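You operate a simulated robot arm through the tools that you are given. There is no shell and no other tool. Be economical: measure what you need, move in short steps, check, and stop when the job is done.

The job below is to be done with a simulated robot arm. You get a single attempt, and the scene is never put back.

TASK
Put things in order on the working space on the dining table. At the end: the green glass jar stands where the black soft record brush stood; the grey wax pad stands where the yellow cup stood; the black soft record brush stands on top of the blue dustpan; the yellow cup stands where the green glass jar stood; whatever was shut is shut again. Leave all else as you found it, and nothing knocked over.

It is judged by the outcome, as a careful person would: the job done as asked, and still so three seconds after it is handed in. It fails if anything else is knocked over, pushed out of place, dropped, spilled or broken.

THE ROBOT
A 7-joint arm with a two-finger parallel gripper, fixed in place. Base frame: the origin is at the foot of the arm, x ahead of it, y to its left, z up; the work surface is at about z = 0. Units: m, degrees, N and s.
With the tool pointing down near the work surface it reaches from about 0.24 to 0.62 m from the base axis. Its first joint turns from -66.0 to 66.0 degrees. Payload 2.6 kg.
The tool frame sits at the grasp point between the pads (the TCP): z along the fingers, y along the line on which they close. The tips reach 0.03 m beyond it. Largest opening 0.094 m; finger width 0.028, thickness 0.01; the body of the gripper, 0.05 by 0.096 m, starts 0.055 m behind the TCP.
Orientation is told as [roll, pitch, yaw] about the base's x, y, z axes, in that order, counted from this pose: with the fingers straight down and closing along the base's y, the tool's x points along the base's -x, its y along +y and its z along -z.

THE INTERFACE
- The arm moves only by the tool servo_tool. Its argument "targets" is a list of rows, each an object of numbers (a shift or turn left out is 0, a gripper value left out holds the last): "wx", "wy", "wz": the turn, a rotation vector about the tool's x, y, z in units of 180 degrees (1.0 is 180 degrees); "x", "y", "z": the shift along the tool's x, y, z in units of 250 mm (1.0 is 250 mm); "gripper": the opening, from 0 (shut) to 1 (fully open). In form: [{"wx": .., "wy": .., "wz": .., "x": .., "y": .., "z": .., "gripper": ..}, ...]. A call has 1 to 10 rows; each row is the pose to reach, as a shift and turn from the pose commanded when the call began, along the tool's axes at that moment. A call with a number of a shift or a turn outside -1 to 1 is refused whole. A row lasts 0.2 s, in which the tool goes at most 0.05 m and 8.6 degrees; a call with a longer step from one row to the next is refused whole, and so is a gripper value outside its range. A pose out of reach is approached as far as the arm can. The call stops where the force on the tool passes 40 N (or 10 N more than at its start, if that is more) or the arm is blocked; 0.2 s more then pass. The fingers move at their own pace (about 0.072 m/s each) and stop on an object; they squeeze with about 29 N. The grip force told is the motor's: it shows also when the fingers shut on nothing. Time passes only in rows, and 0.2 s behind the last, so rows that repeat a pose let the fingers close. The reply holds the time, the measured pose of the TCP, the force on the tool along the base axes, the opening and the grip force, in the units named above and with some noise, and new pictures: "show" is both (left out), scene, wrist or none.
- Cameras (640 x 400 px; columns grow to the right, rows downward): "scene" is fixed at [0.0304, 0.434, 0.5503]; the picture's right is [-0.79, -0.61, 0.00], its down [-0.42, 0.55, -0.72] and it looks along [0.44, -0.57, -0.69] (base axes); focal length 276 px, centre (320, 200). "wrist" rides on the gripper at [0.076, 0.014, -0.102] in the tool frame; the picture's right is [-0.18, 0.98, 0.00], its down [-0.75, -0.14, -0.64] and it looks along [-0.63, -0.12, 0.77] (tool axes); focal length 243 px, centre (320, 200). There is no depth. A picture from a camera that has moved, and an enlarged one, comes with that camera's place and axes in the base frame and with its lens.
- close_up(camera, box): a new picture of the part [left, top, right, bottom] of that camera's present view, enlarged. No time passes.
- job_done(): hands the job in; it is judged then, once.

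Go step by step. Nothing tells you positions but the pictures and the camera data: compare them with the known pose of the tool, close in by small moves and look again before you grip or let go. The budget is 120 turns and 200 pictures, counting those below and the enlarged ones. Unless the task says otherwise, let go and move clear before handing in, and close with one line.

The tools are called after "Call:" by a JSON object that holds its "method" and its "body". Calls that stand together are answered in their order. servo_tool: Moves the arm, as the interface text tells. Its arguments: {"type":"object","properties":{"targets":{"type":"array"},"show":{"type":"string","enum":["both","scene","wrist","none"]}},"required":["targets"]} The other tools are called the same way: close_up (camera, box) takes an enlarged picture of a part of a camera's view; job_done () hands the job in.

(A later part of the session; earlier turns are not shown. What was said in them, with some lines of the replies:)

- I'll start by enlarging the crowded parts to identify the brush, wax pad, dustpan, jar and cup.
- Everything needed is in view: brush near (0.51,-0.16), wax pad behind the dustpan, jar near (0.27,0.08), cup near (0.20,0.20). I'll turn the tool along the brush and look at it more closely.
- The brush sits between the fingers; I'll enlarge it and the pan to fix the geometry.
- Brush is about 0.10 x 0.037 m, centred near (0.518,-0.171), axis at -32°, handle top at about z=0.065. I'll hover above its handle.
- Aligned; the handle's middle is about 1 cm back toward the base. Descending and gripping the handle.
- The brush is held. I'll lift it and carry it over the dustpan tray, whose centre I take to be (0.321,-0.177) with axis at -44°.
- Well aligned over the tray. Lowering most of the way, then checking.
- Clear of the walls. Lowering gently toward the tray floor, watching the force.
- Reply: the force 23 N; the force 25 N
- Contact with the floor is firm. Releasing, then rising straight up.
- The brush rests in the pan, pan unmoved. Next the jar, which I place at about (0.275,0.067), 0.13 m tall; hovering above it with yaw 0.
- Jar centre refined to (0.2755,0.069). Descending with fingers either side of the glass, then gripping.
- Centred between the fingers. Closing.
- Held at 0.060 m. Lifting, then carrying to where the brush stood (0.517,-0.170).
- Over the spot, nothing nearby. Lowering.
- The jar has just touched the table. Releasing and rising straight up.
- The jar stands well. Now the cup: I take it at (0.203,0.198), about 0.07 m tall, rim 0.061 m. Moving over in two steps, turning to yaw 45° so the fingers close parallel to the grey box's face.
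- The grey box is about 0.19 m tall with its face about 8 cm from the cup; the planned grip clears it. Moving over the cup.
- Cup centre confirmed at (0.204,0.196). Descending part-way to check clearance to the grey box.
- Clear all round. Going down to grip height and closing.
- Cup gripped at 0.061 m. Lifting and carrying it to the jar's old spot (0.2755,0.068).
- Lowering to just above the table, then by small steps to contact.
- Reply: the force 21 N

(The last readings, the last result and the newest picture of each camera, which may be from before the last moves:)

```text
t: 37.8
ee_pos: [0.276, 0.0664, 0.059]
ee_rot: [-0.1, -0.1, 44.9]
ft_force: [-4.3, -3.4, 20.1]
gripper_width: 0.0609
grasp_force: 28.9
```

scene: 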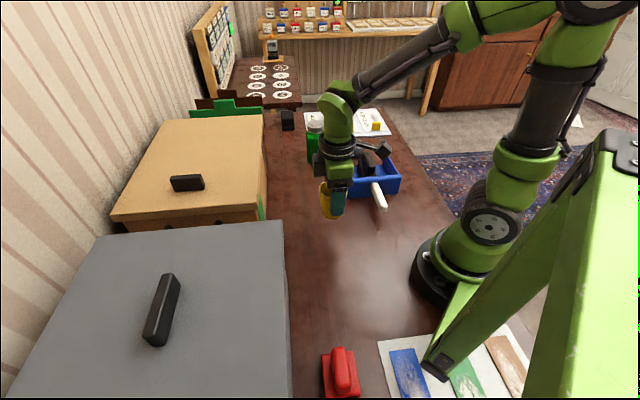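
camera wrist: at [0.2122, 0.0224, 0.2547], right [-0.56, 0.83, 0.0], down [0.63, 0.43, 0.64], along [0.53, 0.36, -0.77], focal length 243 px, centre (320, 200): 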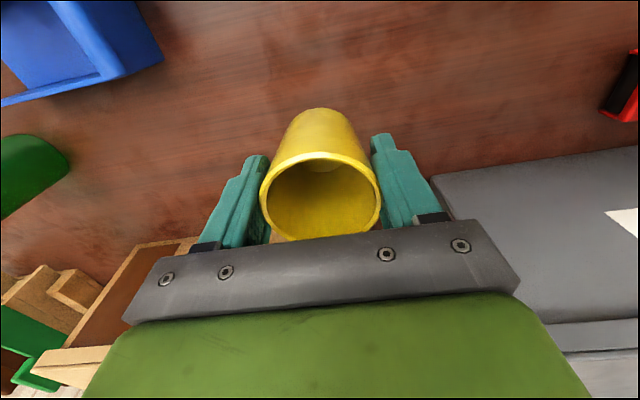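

The cup is on the table. Releasing and rising.

Call:
{"method": "servo_tool", "body": {"targets": [{"z": -0.004, "gripper": 1}, {"z": -0.004, "gripper": 1}, {"z": -0.004, "gripper": 1}, {"z": -0.004, "gripper": 1}, {"z": -0.1}, {"z": -0.25}, {"z": -0.42}, {"z": -0.6}, {"z": -0.76}, {"z": -0.76}]}}

Call:
{"method": "close_up", "body": {"camera": "scene", "box": [260, 130, 420, 250]}}

```text
t: 40.0
ee_pos: [0.2743, 0.0657, 0.2506]
ee_rot: [0.0, 0.0, 45.0]
ft_force: [-0.4, 0.6, 0.0]
gripper_width: 0.0938
grasp_force: 0.1
camera wrist: at [0.2094, 0.0224, 0.3547], right [-0.56, 0.83, 0.0], down [0.63, 0.43, 0.64], along [0.53, 0.36, -0.77], focal length 243 px, centre (320, 200)
```

scene: 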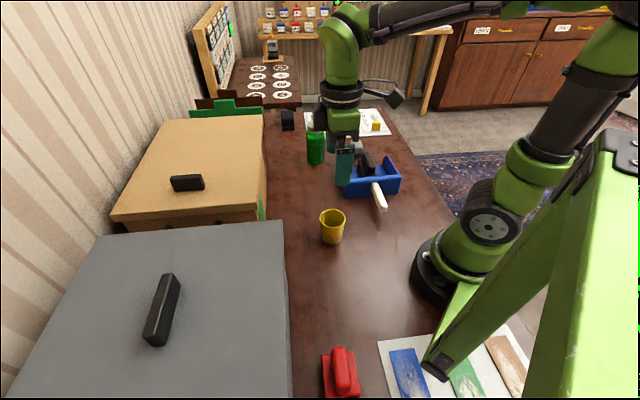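
wrist: 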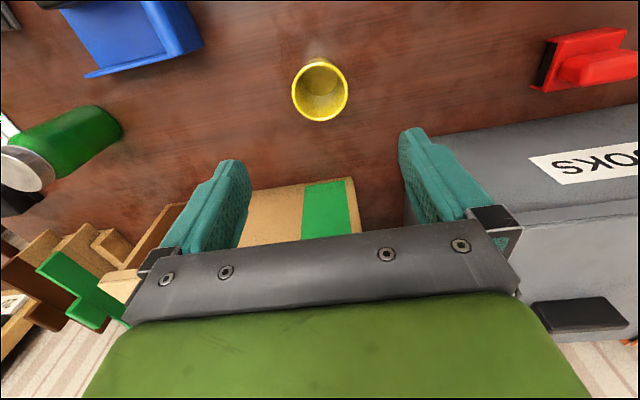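

```text
3.33 times, centred on (340, 190) of scene
camera zoom: at [0.0304, 0.434, 0.5503], right [-0.79, -0.61, 0.0], down [-0.42, 0.55, -0.72], along [0.44, -0.57, -0.69], focal length 920 px, centre (253, 233)
```

zoom: 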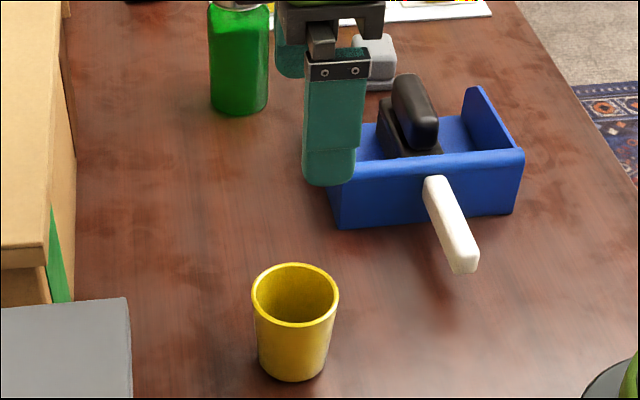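

Cup stands in the jar's old place. Now heading for the wax pad near (0.42,-0.27).

Call:
{"method": "servo_tool", "body": {"targets": [{"wz": 0.037, "x": 0.048, "y": -0.095}, {"wz": 0.074, "x": 0.097, "y": -0.191}, {"wz": 0.111, "x": 0.146, "y": -0.287}, {"wz": 0.148, "x": 0.194, "y": -0.383}, {"wz": 0.185, "x": 0.243, "y": -0.479}, {"wz": 0.222, "x": 0.291, "y": -0.574}, {"wz": 0.222, "x": 0.291, "y": -0.574}], "show": "none"}}

Call:
{"method": "servo_tool", "body": {"targets": [{"wz": 0.037, "x": -0.022, "y": -0.104}, {"wz": 0.074, "x": -0.043, "y": -0.209}, {"wz": 0.111, "x": -0.065, "y": -0.313}, {"wz": 0.148, "x": -0.087, "y": -0.417}, {"wz": 0.185, "x": -0.108, "y": -0.522}, {"wz": 0.222, "x": -0.13, "y": -0.626}, {"wz": 0.222, "x": -0.13, "y": -0.626}], "show": "wrist"}}

```text
t: 41.6
ee_pos: [0.3252, -0.0866, 0.2494]
ee_rot: [0.0, 0.0, 4.7]
ft_force: [-0.1, 0.1, 0.3]
gripper_width: 0.0942
grasp_force: 0.1
```

```text
t: 43.2
ee_pos: [0.3701, -0.2387, 0.2481]
ee_rot: [0.0, 0.0, -35.1]
ft_force: [-0.2, -0.2, 0.7]
gripper_width: 0.0941
grasp_force: 0.0
camera wrist: at [0.3167, -0.1839, 0.3522], right [0.72, 0.7, 0.0], down [0.54, -0.55, 0.64], along [0.45, -0.46, -0.77], focal length 243 px, centre (320, 200)
```

wrist: 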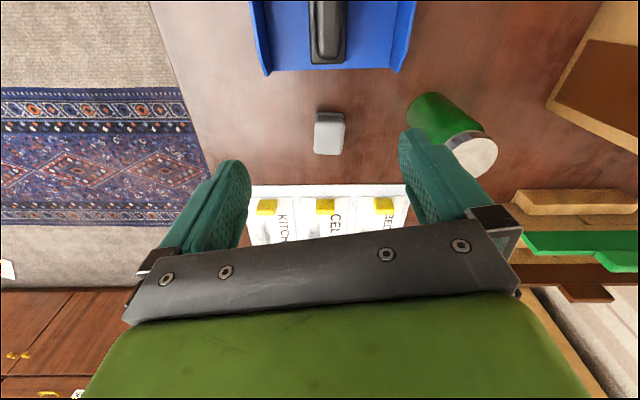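

Call:
{"method": "close_up", "body": {"camera": "wrist", "box": [280, 80, 376, 170]}}

Call:
{"method": "close_up", "body": {"camera": "scene", "box": [320, 120, 400, 180]}}

```text
4.44 times, centred on (328, 125) of wrist
camera zoom: at [0.3167, -0.1839, 0.3522], right [0.72, 0.7, 0.0], down [0.54, -0.55, 0.64], along [0.45, -0.46, -0.77], focal length 1078 px, centre (284, 533)
```

zoom: 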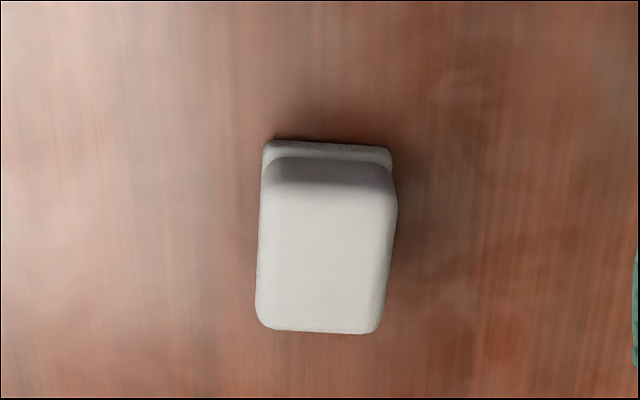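

```text
6.67 times, centred on (360, 150) of scene
camera zoom: at [0.0304, 0.434, 0.5503], right [-0.79, -0.61, 0.0], down [-0.42, 0.55, -0.72], along [0.44, -0.57, -0.69], focal length 1841 px, centre (53, 533)
```

zoom: 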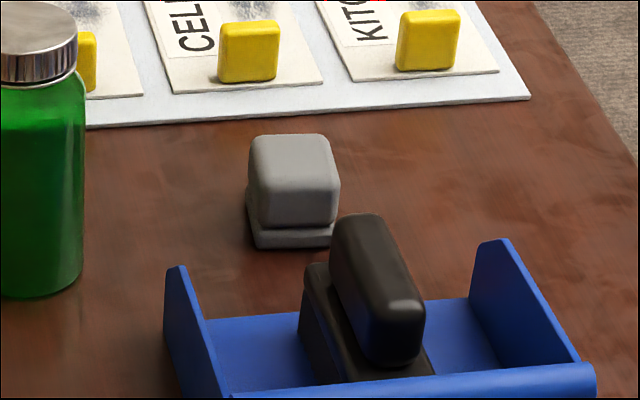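

Pad is about 0.041 x 0.047 x 0.035 m, centre about (0.432,-0.2835), axis at -49°. Moving above it, lower.

Call:
{"method": "servo_tool", "body": {"targets": [{"wz": 0.02, "x": -0.08, "y": -0.001, "z": 0.1}, {"wz": 0.04, "x": -0.16, "y": -0.002, "z": 0.23}, {"wz": 0.06, "x": -0.24, "y": -0.003, "z": 0.36}, {"wz": 0.079, "x": -0.306, "y": -0.004, "z": 0.48}, {"wz": 0.079, "x": -0.306, "y": -0.004, "z": 0.48}]}}

Call:
{"method": "close_up", "body": {"camera": "wrist", "box": [240, 60, 400, 200]}}

```text
t: 44.4
ee_pos: [0.4309, -0.2831, 0.1293]
ee_rot: [0.0, -0.1, -49.3]
ft_force: [-0.7, -0.6, 1.0]
gripper_width: 0.0942
grasp_force: 0.1
camera wrist: at [0.3922, -0.2172, 0.2331], right [0.87, 0.5, 0.0], down [0.38, -0.66, 0.64], along [0.32, -0.56, -0.77], focal length 243 px, centre (320, 200)
```

scene: 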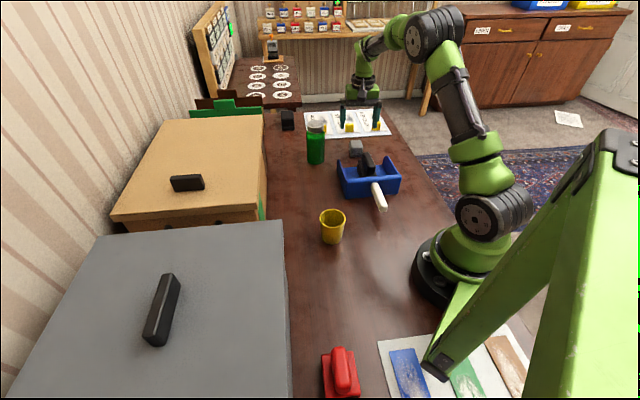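
wrist: 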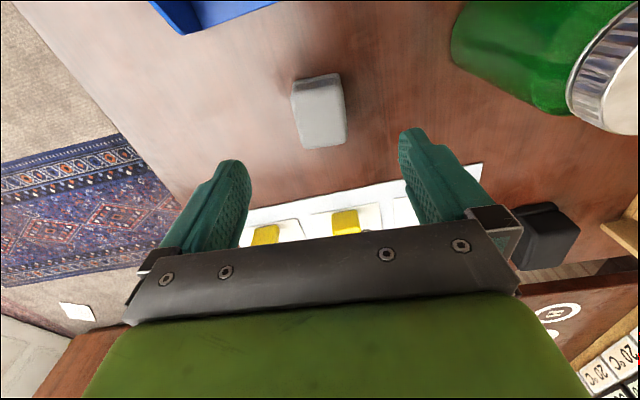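

```text
2.86 times, centred on (320, 130) of wrist
camera zoom: at [0.3922, -0.2172, 0.2331], right [0.87, 0.5, 0.0], down [0.38, -0.66, 0.64], along [0.32, -0.56, -0.77], focal length 693 px, centre (320, 400)
```

zoom: 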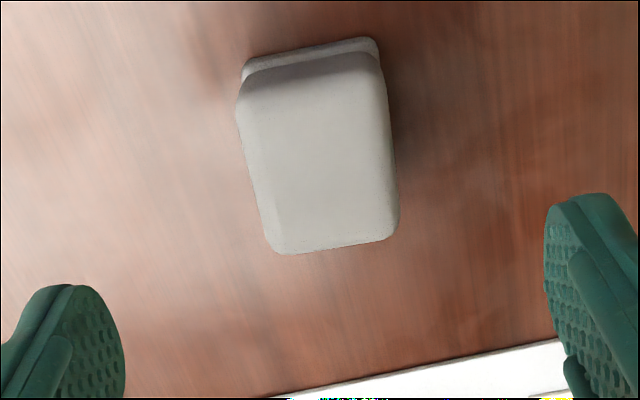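

Well centred. Descending to z≈0.04 and gripping.

Call:
{"method": "servo_tool", "body": {"targets": [{"x": -0.008, "z": 0.1}, {"x": -0.008, "z": 0.22}, {"x": -0.008, "z": 0.32}, {"x": -0.008, "z": 0.357}, {"x": -0.008, "z": 0.357}]}}

Call:
{"method": "servo_tool", "body": {"targets": [{"gripper": 0}, {"gripper": 0}, {"gripper": 0}, {"gripper": 0}, {"gripper": 0}], "show": "wrist"}}

```text
t: 45.6
ee_pos: [0.4353, -0.2859, 0.0404]
ee_rot: [0.0, 0.0, -49.1]
ft_force: [1.0, -0.1, 0.7]
gripper_width: 0.094
grasp_force: 0.0
camera wrist: at [0.3962, -0.2189, 0.1442], right [0.86, 0.5, 0.0], down [0.39, -0.66, 0.64], along [0.32, -0.56, -0.77], focal length 243 px, centre (320, 200)
```

scene: 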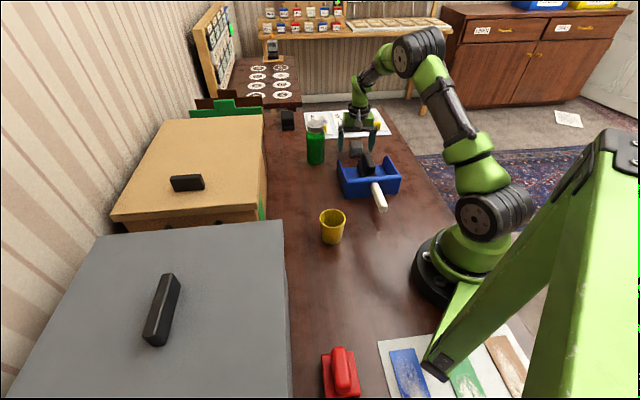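
wrist: 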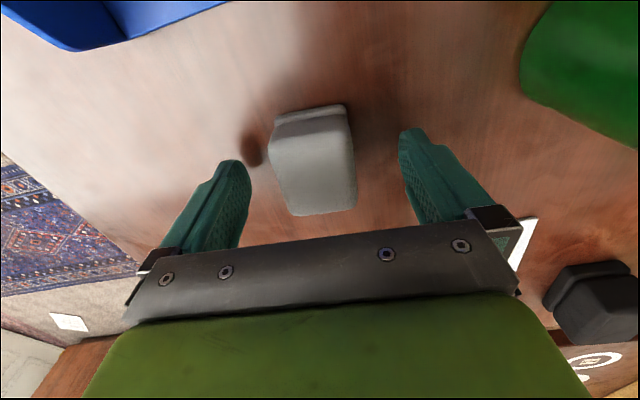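

```text
t: 46.8
ee_pos: [0.4359, -0.2851, 0.0399]
ee_rot: [-0.1, 0.0, -49.2]
ft_force: [-0.1, -0.5, 0.0]
gripper_width: 0.0456
grasp_force: 28.7
camera wrist: at [0.3963, -0.2189, 0.1446], right [0.86, 0.5, 0.0], down [0.39, -0.66, 0.64], along [0.32, -0.56, -0.77], focal length 243 px, centre (320, 200)
```

wrist: 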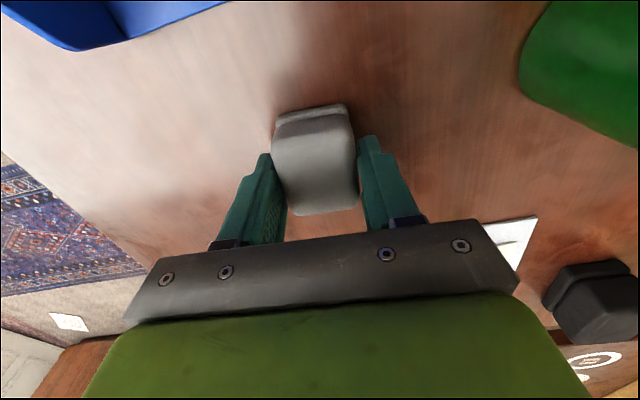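

Pad gripped. Lifting high and swinging over in stages toward the cup's old spot (0.2035,0.197).

Call:
{"method": "servo_tool", "body": {"targets": [{"z": -0.12}, {"z": -0.3}, {"z": -0.48}, {"z": -0.66}, {"z": -0.8}, {"z": -0.8}], "show": "scene"}}

Call:
{"method": "servo_tool", "body": {"targets": [{"wz": -0.035, "x": 0.138, "y": 0.037}, {"wz": -0.07, "x": 0.276, "y": 0.074}, {"wz": -0.105, "x": 0.413, "y": 0.112}, {"wz": -0.14, "x": 0.551, "y": 0.149}, {"wz": -0.174, "x": 0.689, "y": 0.186}, {"wz": -0.174, "x": 0.689, "y": 0.186}], "show": "none"}}

Call:
{"method": "servo_tool", "body": {"targets": [{"wz": -0.035, "x": 0.098, "y": 0.104}, {"wz": -0.07, "x": 0.196, "y": 0.207}, {"wz": -0.105, "x": 0.295, "y": 0.311}, {"wz": -0.14, "x": 0.393, "y": 0.414}, {"wz": -0.174, "x": 0.491, "y": 0.518}, {"wz": -0.174, "x": 0.491, "y": 0.518}], "show": "none"}}

Call:
{"method": "servo_tool", "body": {"targets": [{"wz": -0.035, "x": 0.03, "y": 0.14}, {"wz": -0.07, "x": 0.06, "y": 0.279}, {"wz": -0.105, "x": 0.091, "y": 0.419}, {"wz": -0.14, "x": 0.121, "y": 0.558}, {"wz": -0.174, "x": 0.151, "y": 0.698}, {"wz": -0.174, "x": 0.151, "y": 0.698}]}}

```text
t: 48.2
ee_pos: [0.4353, -0.2853, 0.2399]
ee_rot: [0.1, 0.0, -49.2]
ft_force: [0.0, -0.3, -1.8]
gripper_width: 0.0458
grasp_force: 28.8
```

scene: 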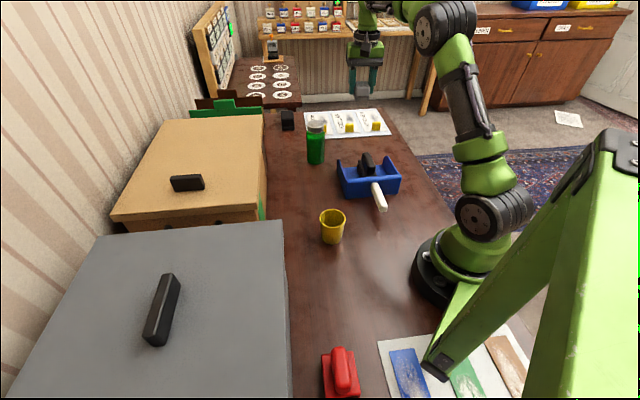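

```text
t: 49.6
ee_pos: [0.3582, -0.1204, 0.2404]
ee_rot: [0.0, 0.0, -17.7]
ft_force: [-0.4, -1.1, -0.4]
gripper_width: 0.0458
grasp_force: 28.5
```

```text
t: 51.0
ee_pos: [0.2809, 0.0375, 0.2385]
ee_rot: [0.0, 0.1, 13.5]
ft_force: [-0.8, 0.8, -0.5]
gripper_width: 0.0457
grasp_force: 29.3
```

```text
t: 52.4
ee_pos: [0.2016, 0.1999, 0.2391]
ee_rot: [0.0, 0.0, 44.8]
ft_force: [-0.5, 0.5, -1.0]
gripper_width: 0.0458
grasp_force: 29.2
camera wrist: at [0.1383, 0.1544, 0.343], right [-0.56, 0.83, 0.0], down [0.63, 0.43, 0.64], along [0.53, 0.36, -0.77], focal length 243 px, centre (320, 200)
```

scene: 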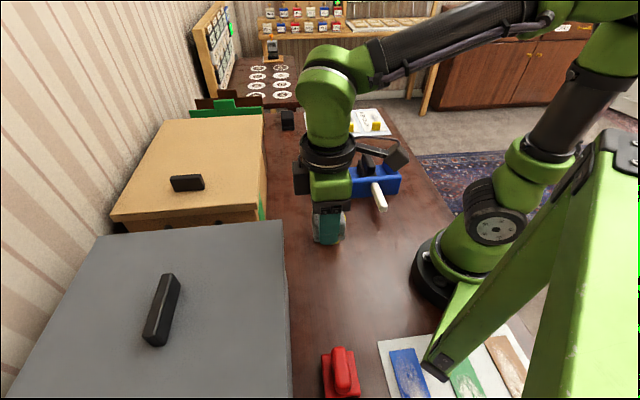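
wrist: 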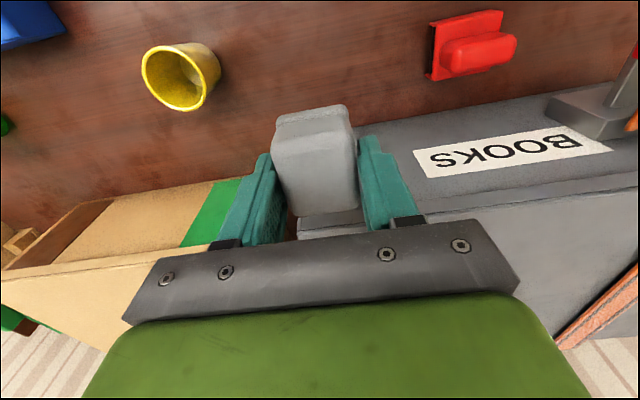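

Over the spot. Lowering to just above the table.

Call:
{"method": "servo_tool", "body": {"targets": [{"x": -0.006, "y": -0.006, "z": 0.12}, {"x": -0.006, "y": -0.006, "z": 0.28}, {"x": -0.006, "y": -0.006, "z": 0.44}, {"x": -0.006, "y": -0.006, "z": 0.6}, {"x": -0.006, "y": -0.006, "z": 0.72}, {"x": -0.006, "y": -0.006, "z": 0.775}, {"x": -0.006, "y": -0.006, "z": 0.775}]}}

Call:
{"method": "servo_tool", "body": {"targets": [{"z": 0.008}, {"z": 0.018}, {"z": 0.018}], "show": "none"}}

Call:
{"method": "servo_tool", "body": {"targets": [{"z": 0.005}, {"z": 0.005}], "show": "none"}}

```text
t: 54.0
ee_pos: [0.2047, 0.1986, 0.0469]
ee_rot: [0.0, 0.1, 44.7]
ft_force: [0.2, -0.4, -0.8]
gripper_width: 0.0454
grasp_force: 29.1
camera wrist: at [0.1412, 0.1533, 0.1502], right [-0.56, 0.83, 0.0], down [0.63, 0.43, 0.64], along [0.53, 0.36, -0.77], focal length 243 px, centre (320, 200)
```

scene: 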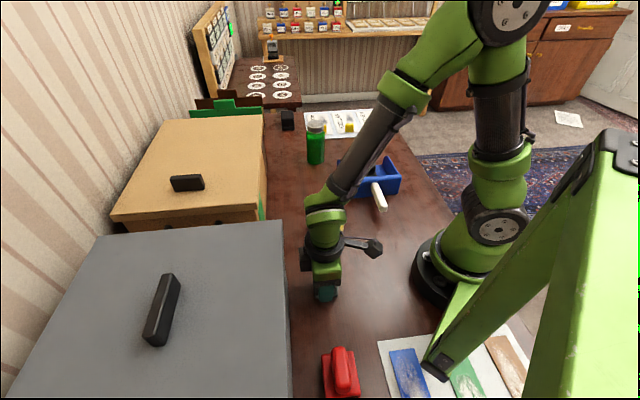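
wrist: 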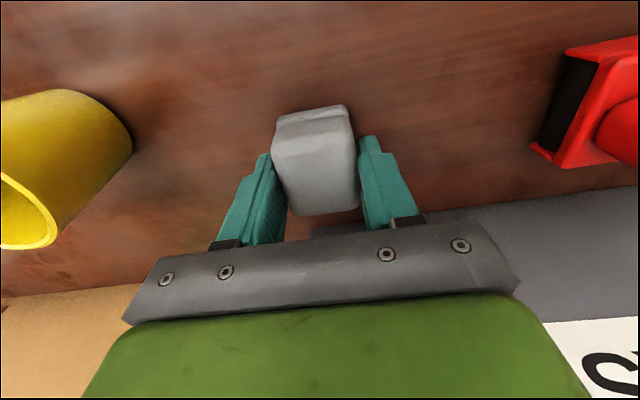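

```text
t: 54.8
ee_pos: [0.2053, 0.1974, 0.0418]
ee_rot: [0.0, 0.0, 44.7]
ft_force: [0.3, 0.3, -0.2]
gripper_width: 0.0455
grasp_force: 28.8
```

```text
t: 55.4
ee_pos: [0.204, 0.1976, 0.0395]
ee_rot: [0.0, 0.0, 44.6]
ft_force: [0.8, -0.5, 1.6]
gripper_width: 0.0456
grasp_force: 29.1
```

Call:
{"method": "servo_tool", "body": {"targets": [{"z": 0.004}, {"z": 0.004}], "show": "none"}}

```text
t: 56.1
ee_pos: [0.2052, 0.1987, 0.0391]
ee_rot: [0.0, -0.1, 44.5]
ft_force: [-2.8, -0.6, 7.9]
gripper_width: 0.0455
grasp_force: 28.9
stopped in row 2: the force on the tool passed its limit (the readings are from after the stop); the commanded pose is now the measured one
```

Contact made. Releasing and rising clear.

Call:
{"method": "servo_tool", "body": {"targets": [{"gripper": 1}, {"gripper": 1}, {"gripper": 1}, {"gripper": 1}, {"z": -0.08}, {"z": -0.22}, {"z": -0.4}, {"z": -0.6}, {"z": -0.8}, {"z": -0.84}]}}

Call:
{"method": "close_up", "body": {"camera": "scene", "box": [260, 200, 420, 320]}}

```text
t: 58.3
ee_pos: [0.2041, 0.1983, 0.2514]
ee_rot: [0.0, 0.0, 44.7]
ft_force: [0.6, -0.5, 0.1]
gripper_width: 0.094
grasp_force: 0.0
camera wrist: at [0.1397, 0.1543, 0.3549], right [-0.56, 0.83, 0.0], down [0.63, 0.43, 0.64], along [0.53, 0.36, -0.77], focal length 243 px, centre (320, 200)
```

scene: 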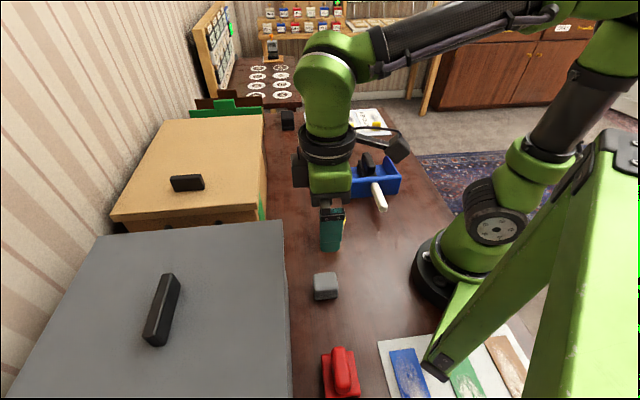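
wrist: 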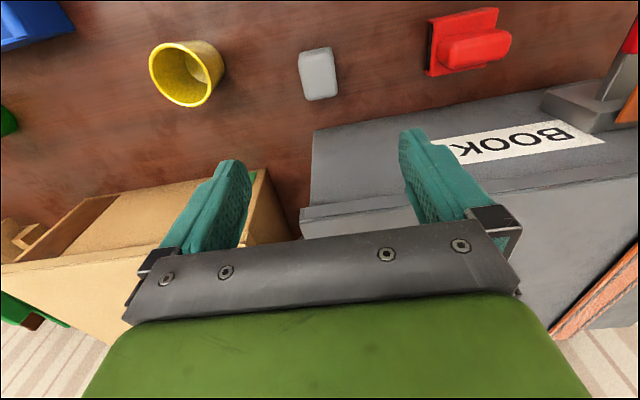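

```text
3.33 times, centred on (340, 260) of scene
camera zoom: at [0.0304, 0.434, 0.5503], right [-0.79, -0.61, 0.0], down [-0.42, 0.55, -0.72], along [0.44, -0.57, -0.69], focal length 920 px, centre (253, 0)
```

zoom: 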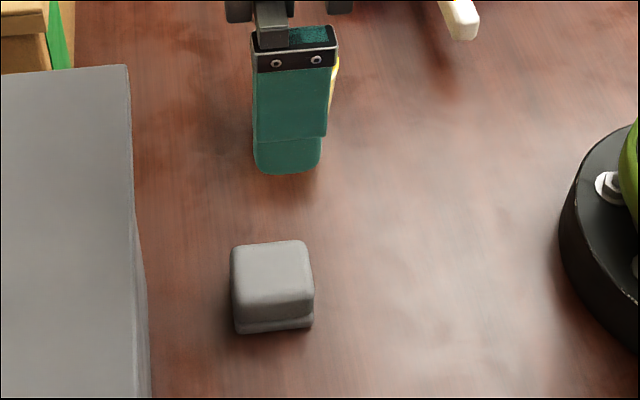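

The brush, jar, cup and pad are all standing in place. The arm is clear, and nothing was opened or disturbed.

Call:
{"method": "job_done", "body": {}}

```text
The job is handed in.
```

The job is handed in: the brush is on the dustpan, the jar is where the brush was, the cup is where the jar was, and the wax pad is where the cup was. Nothing needed opening, and the pictures show nothing else moved.
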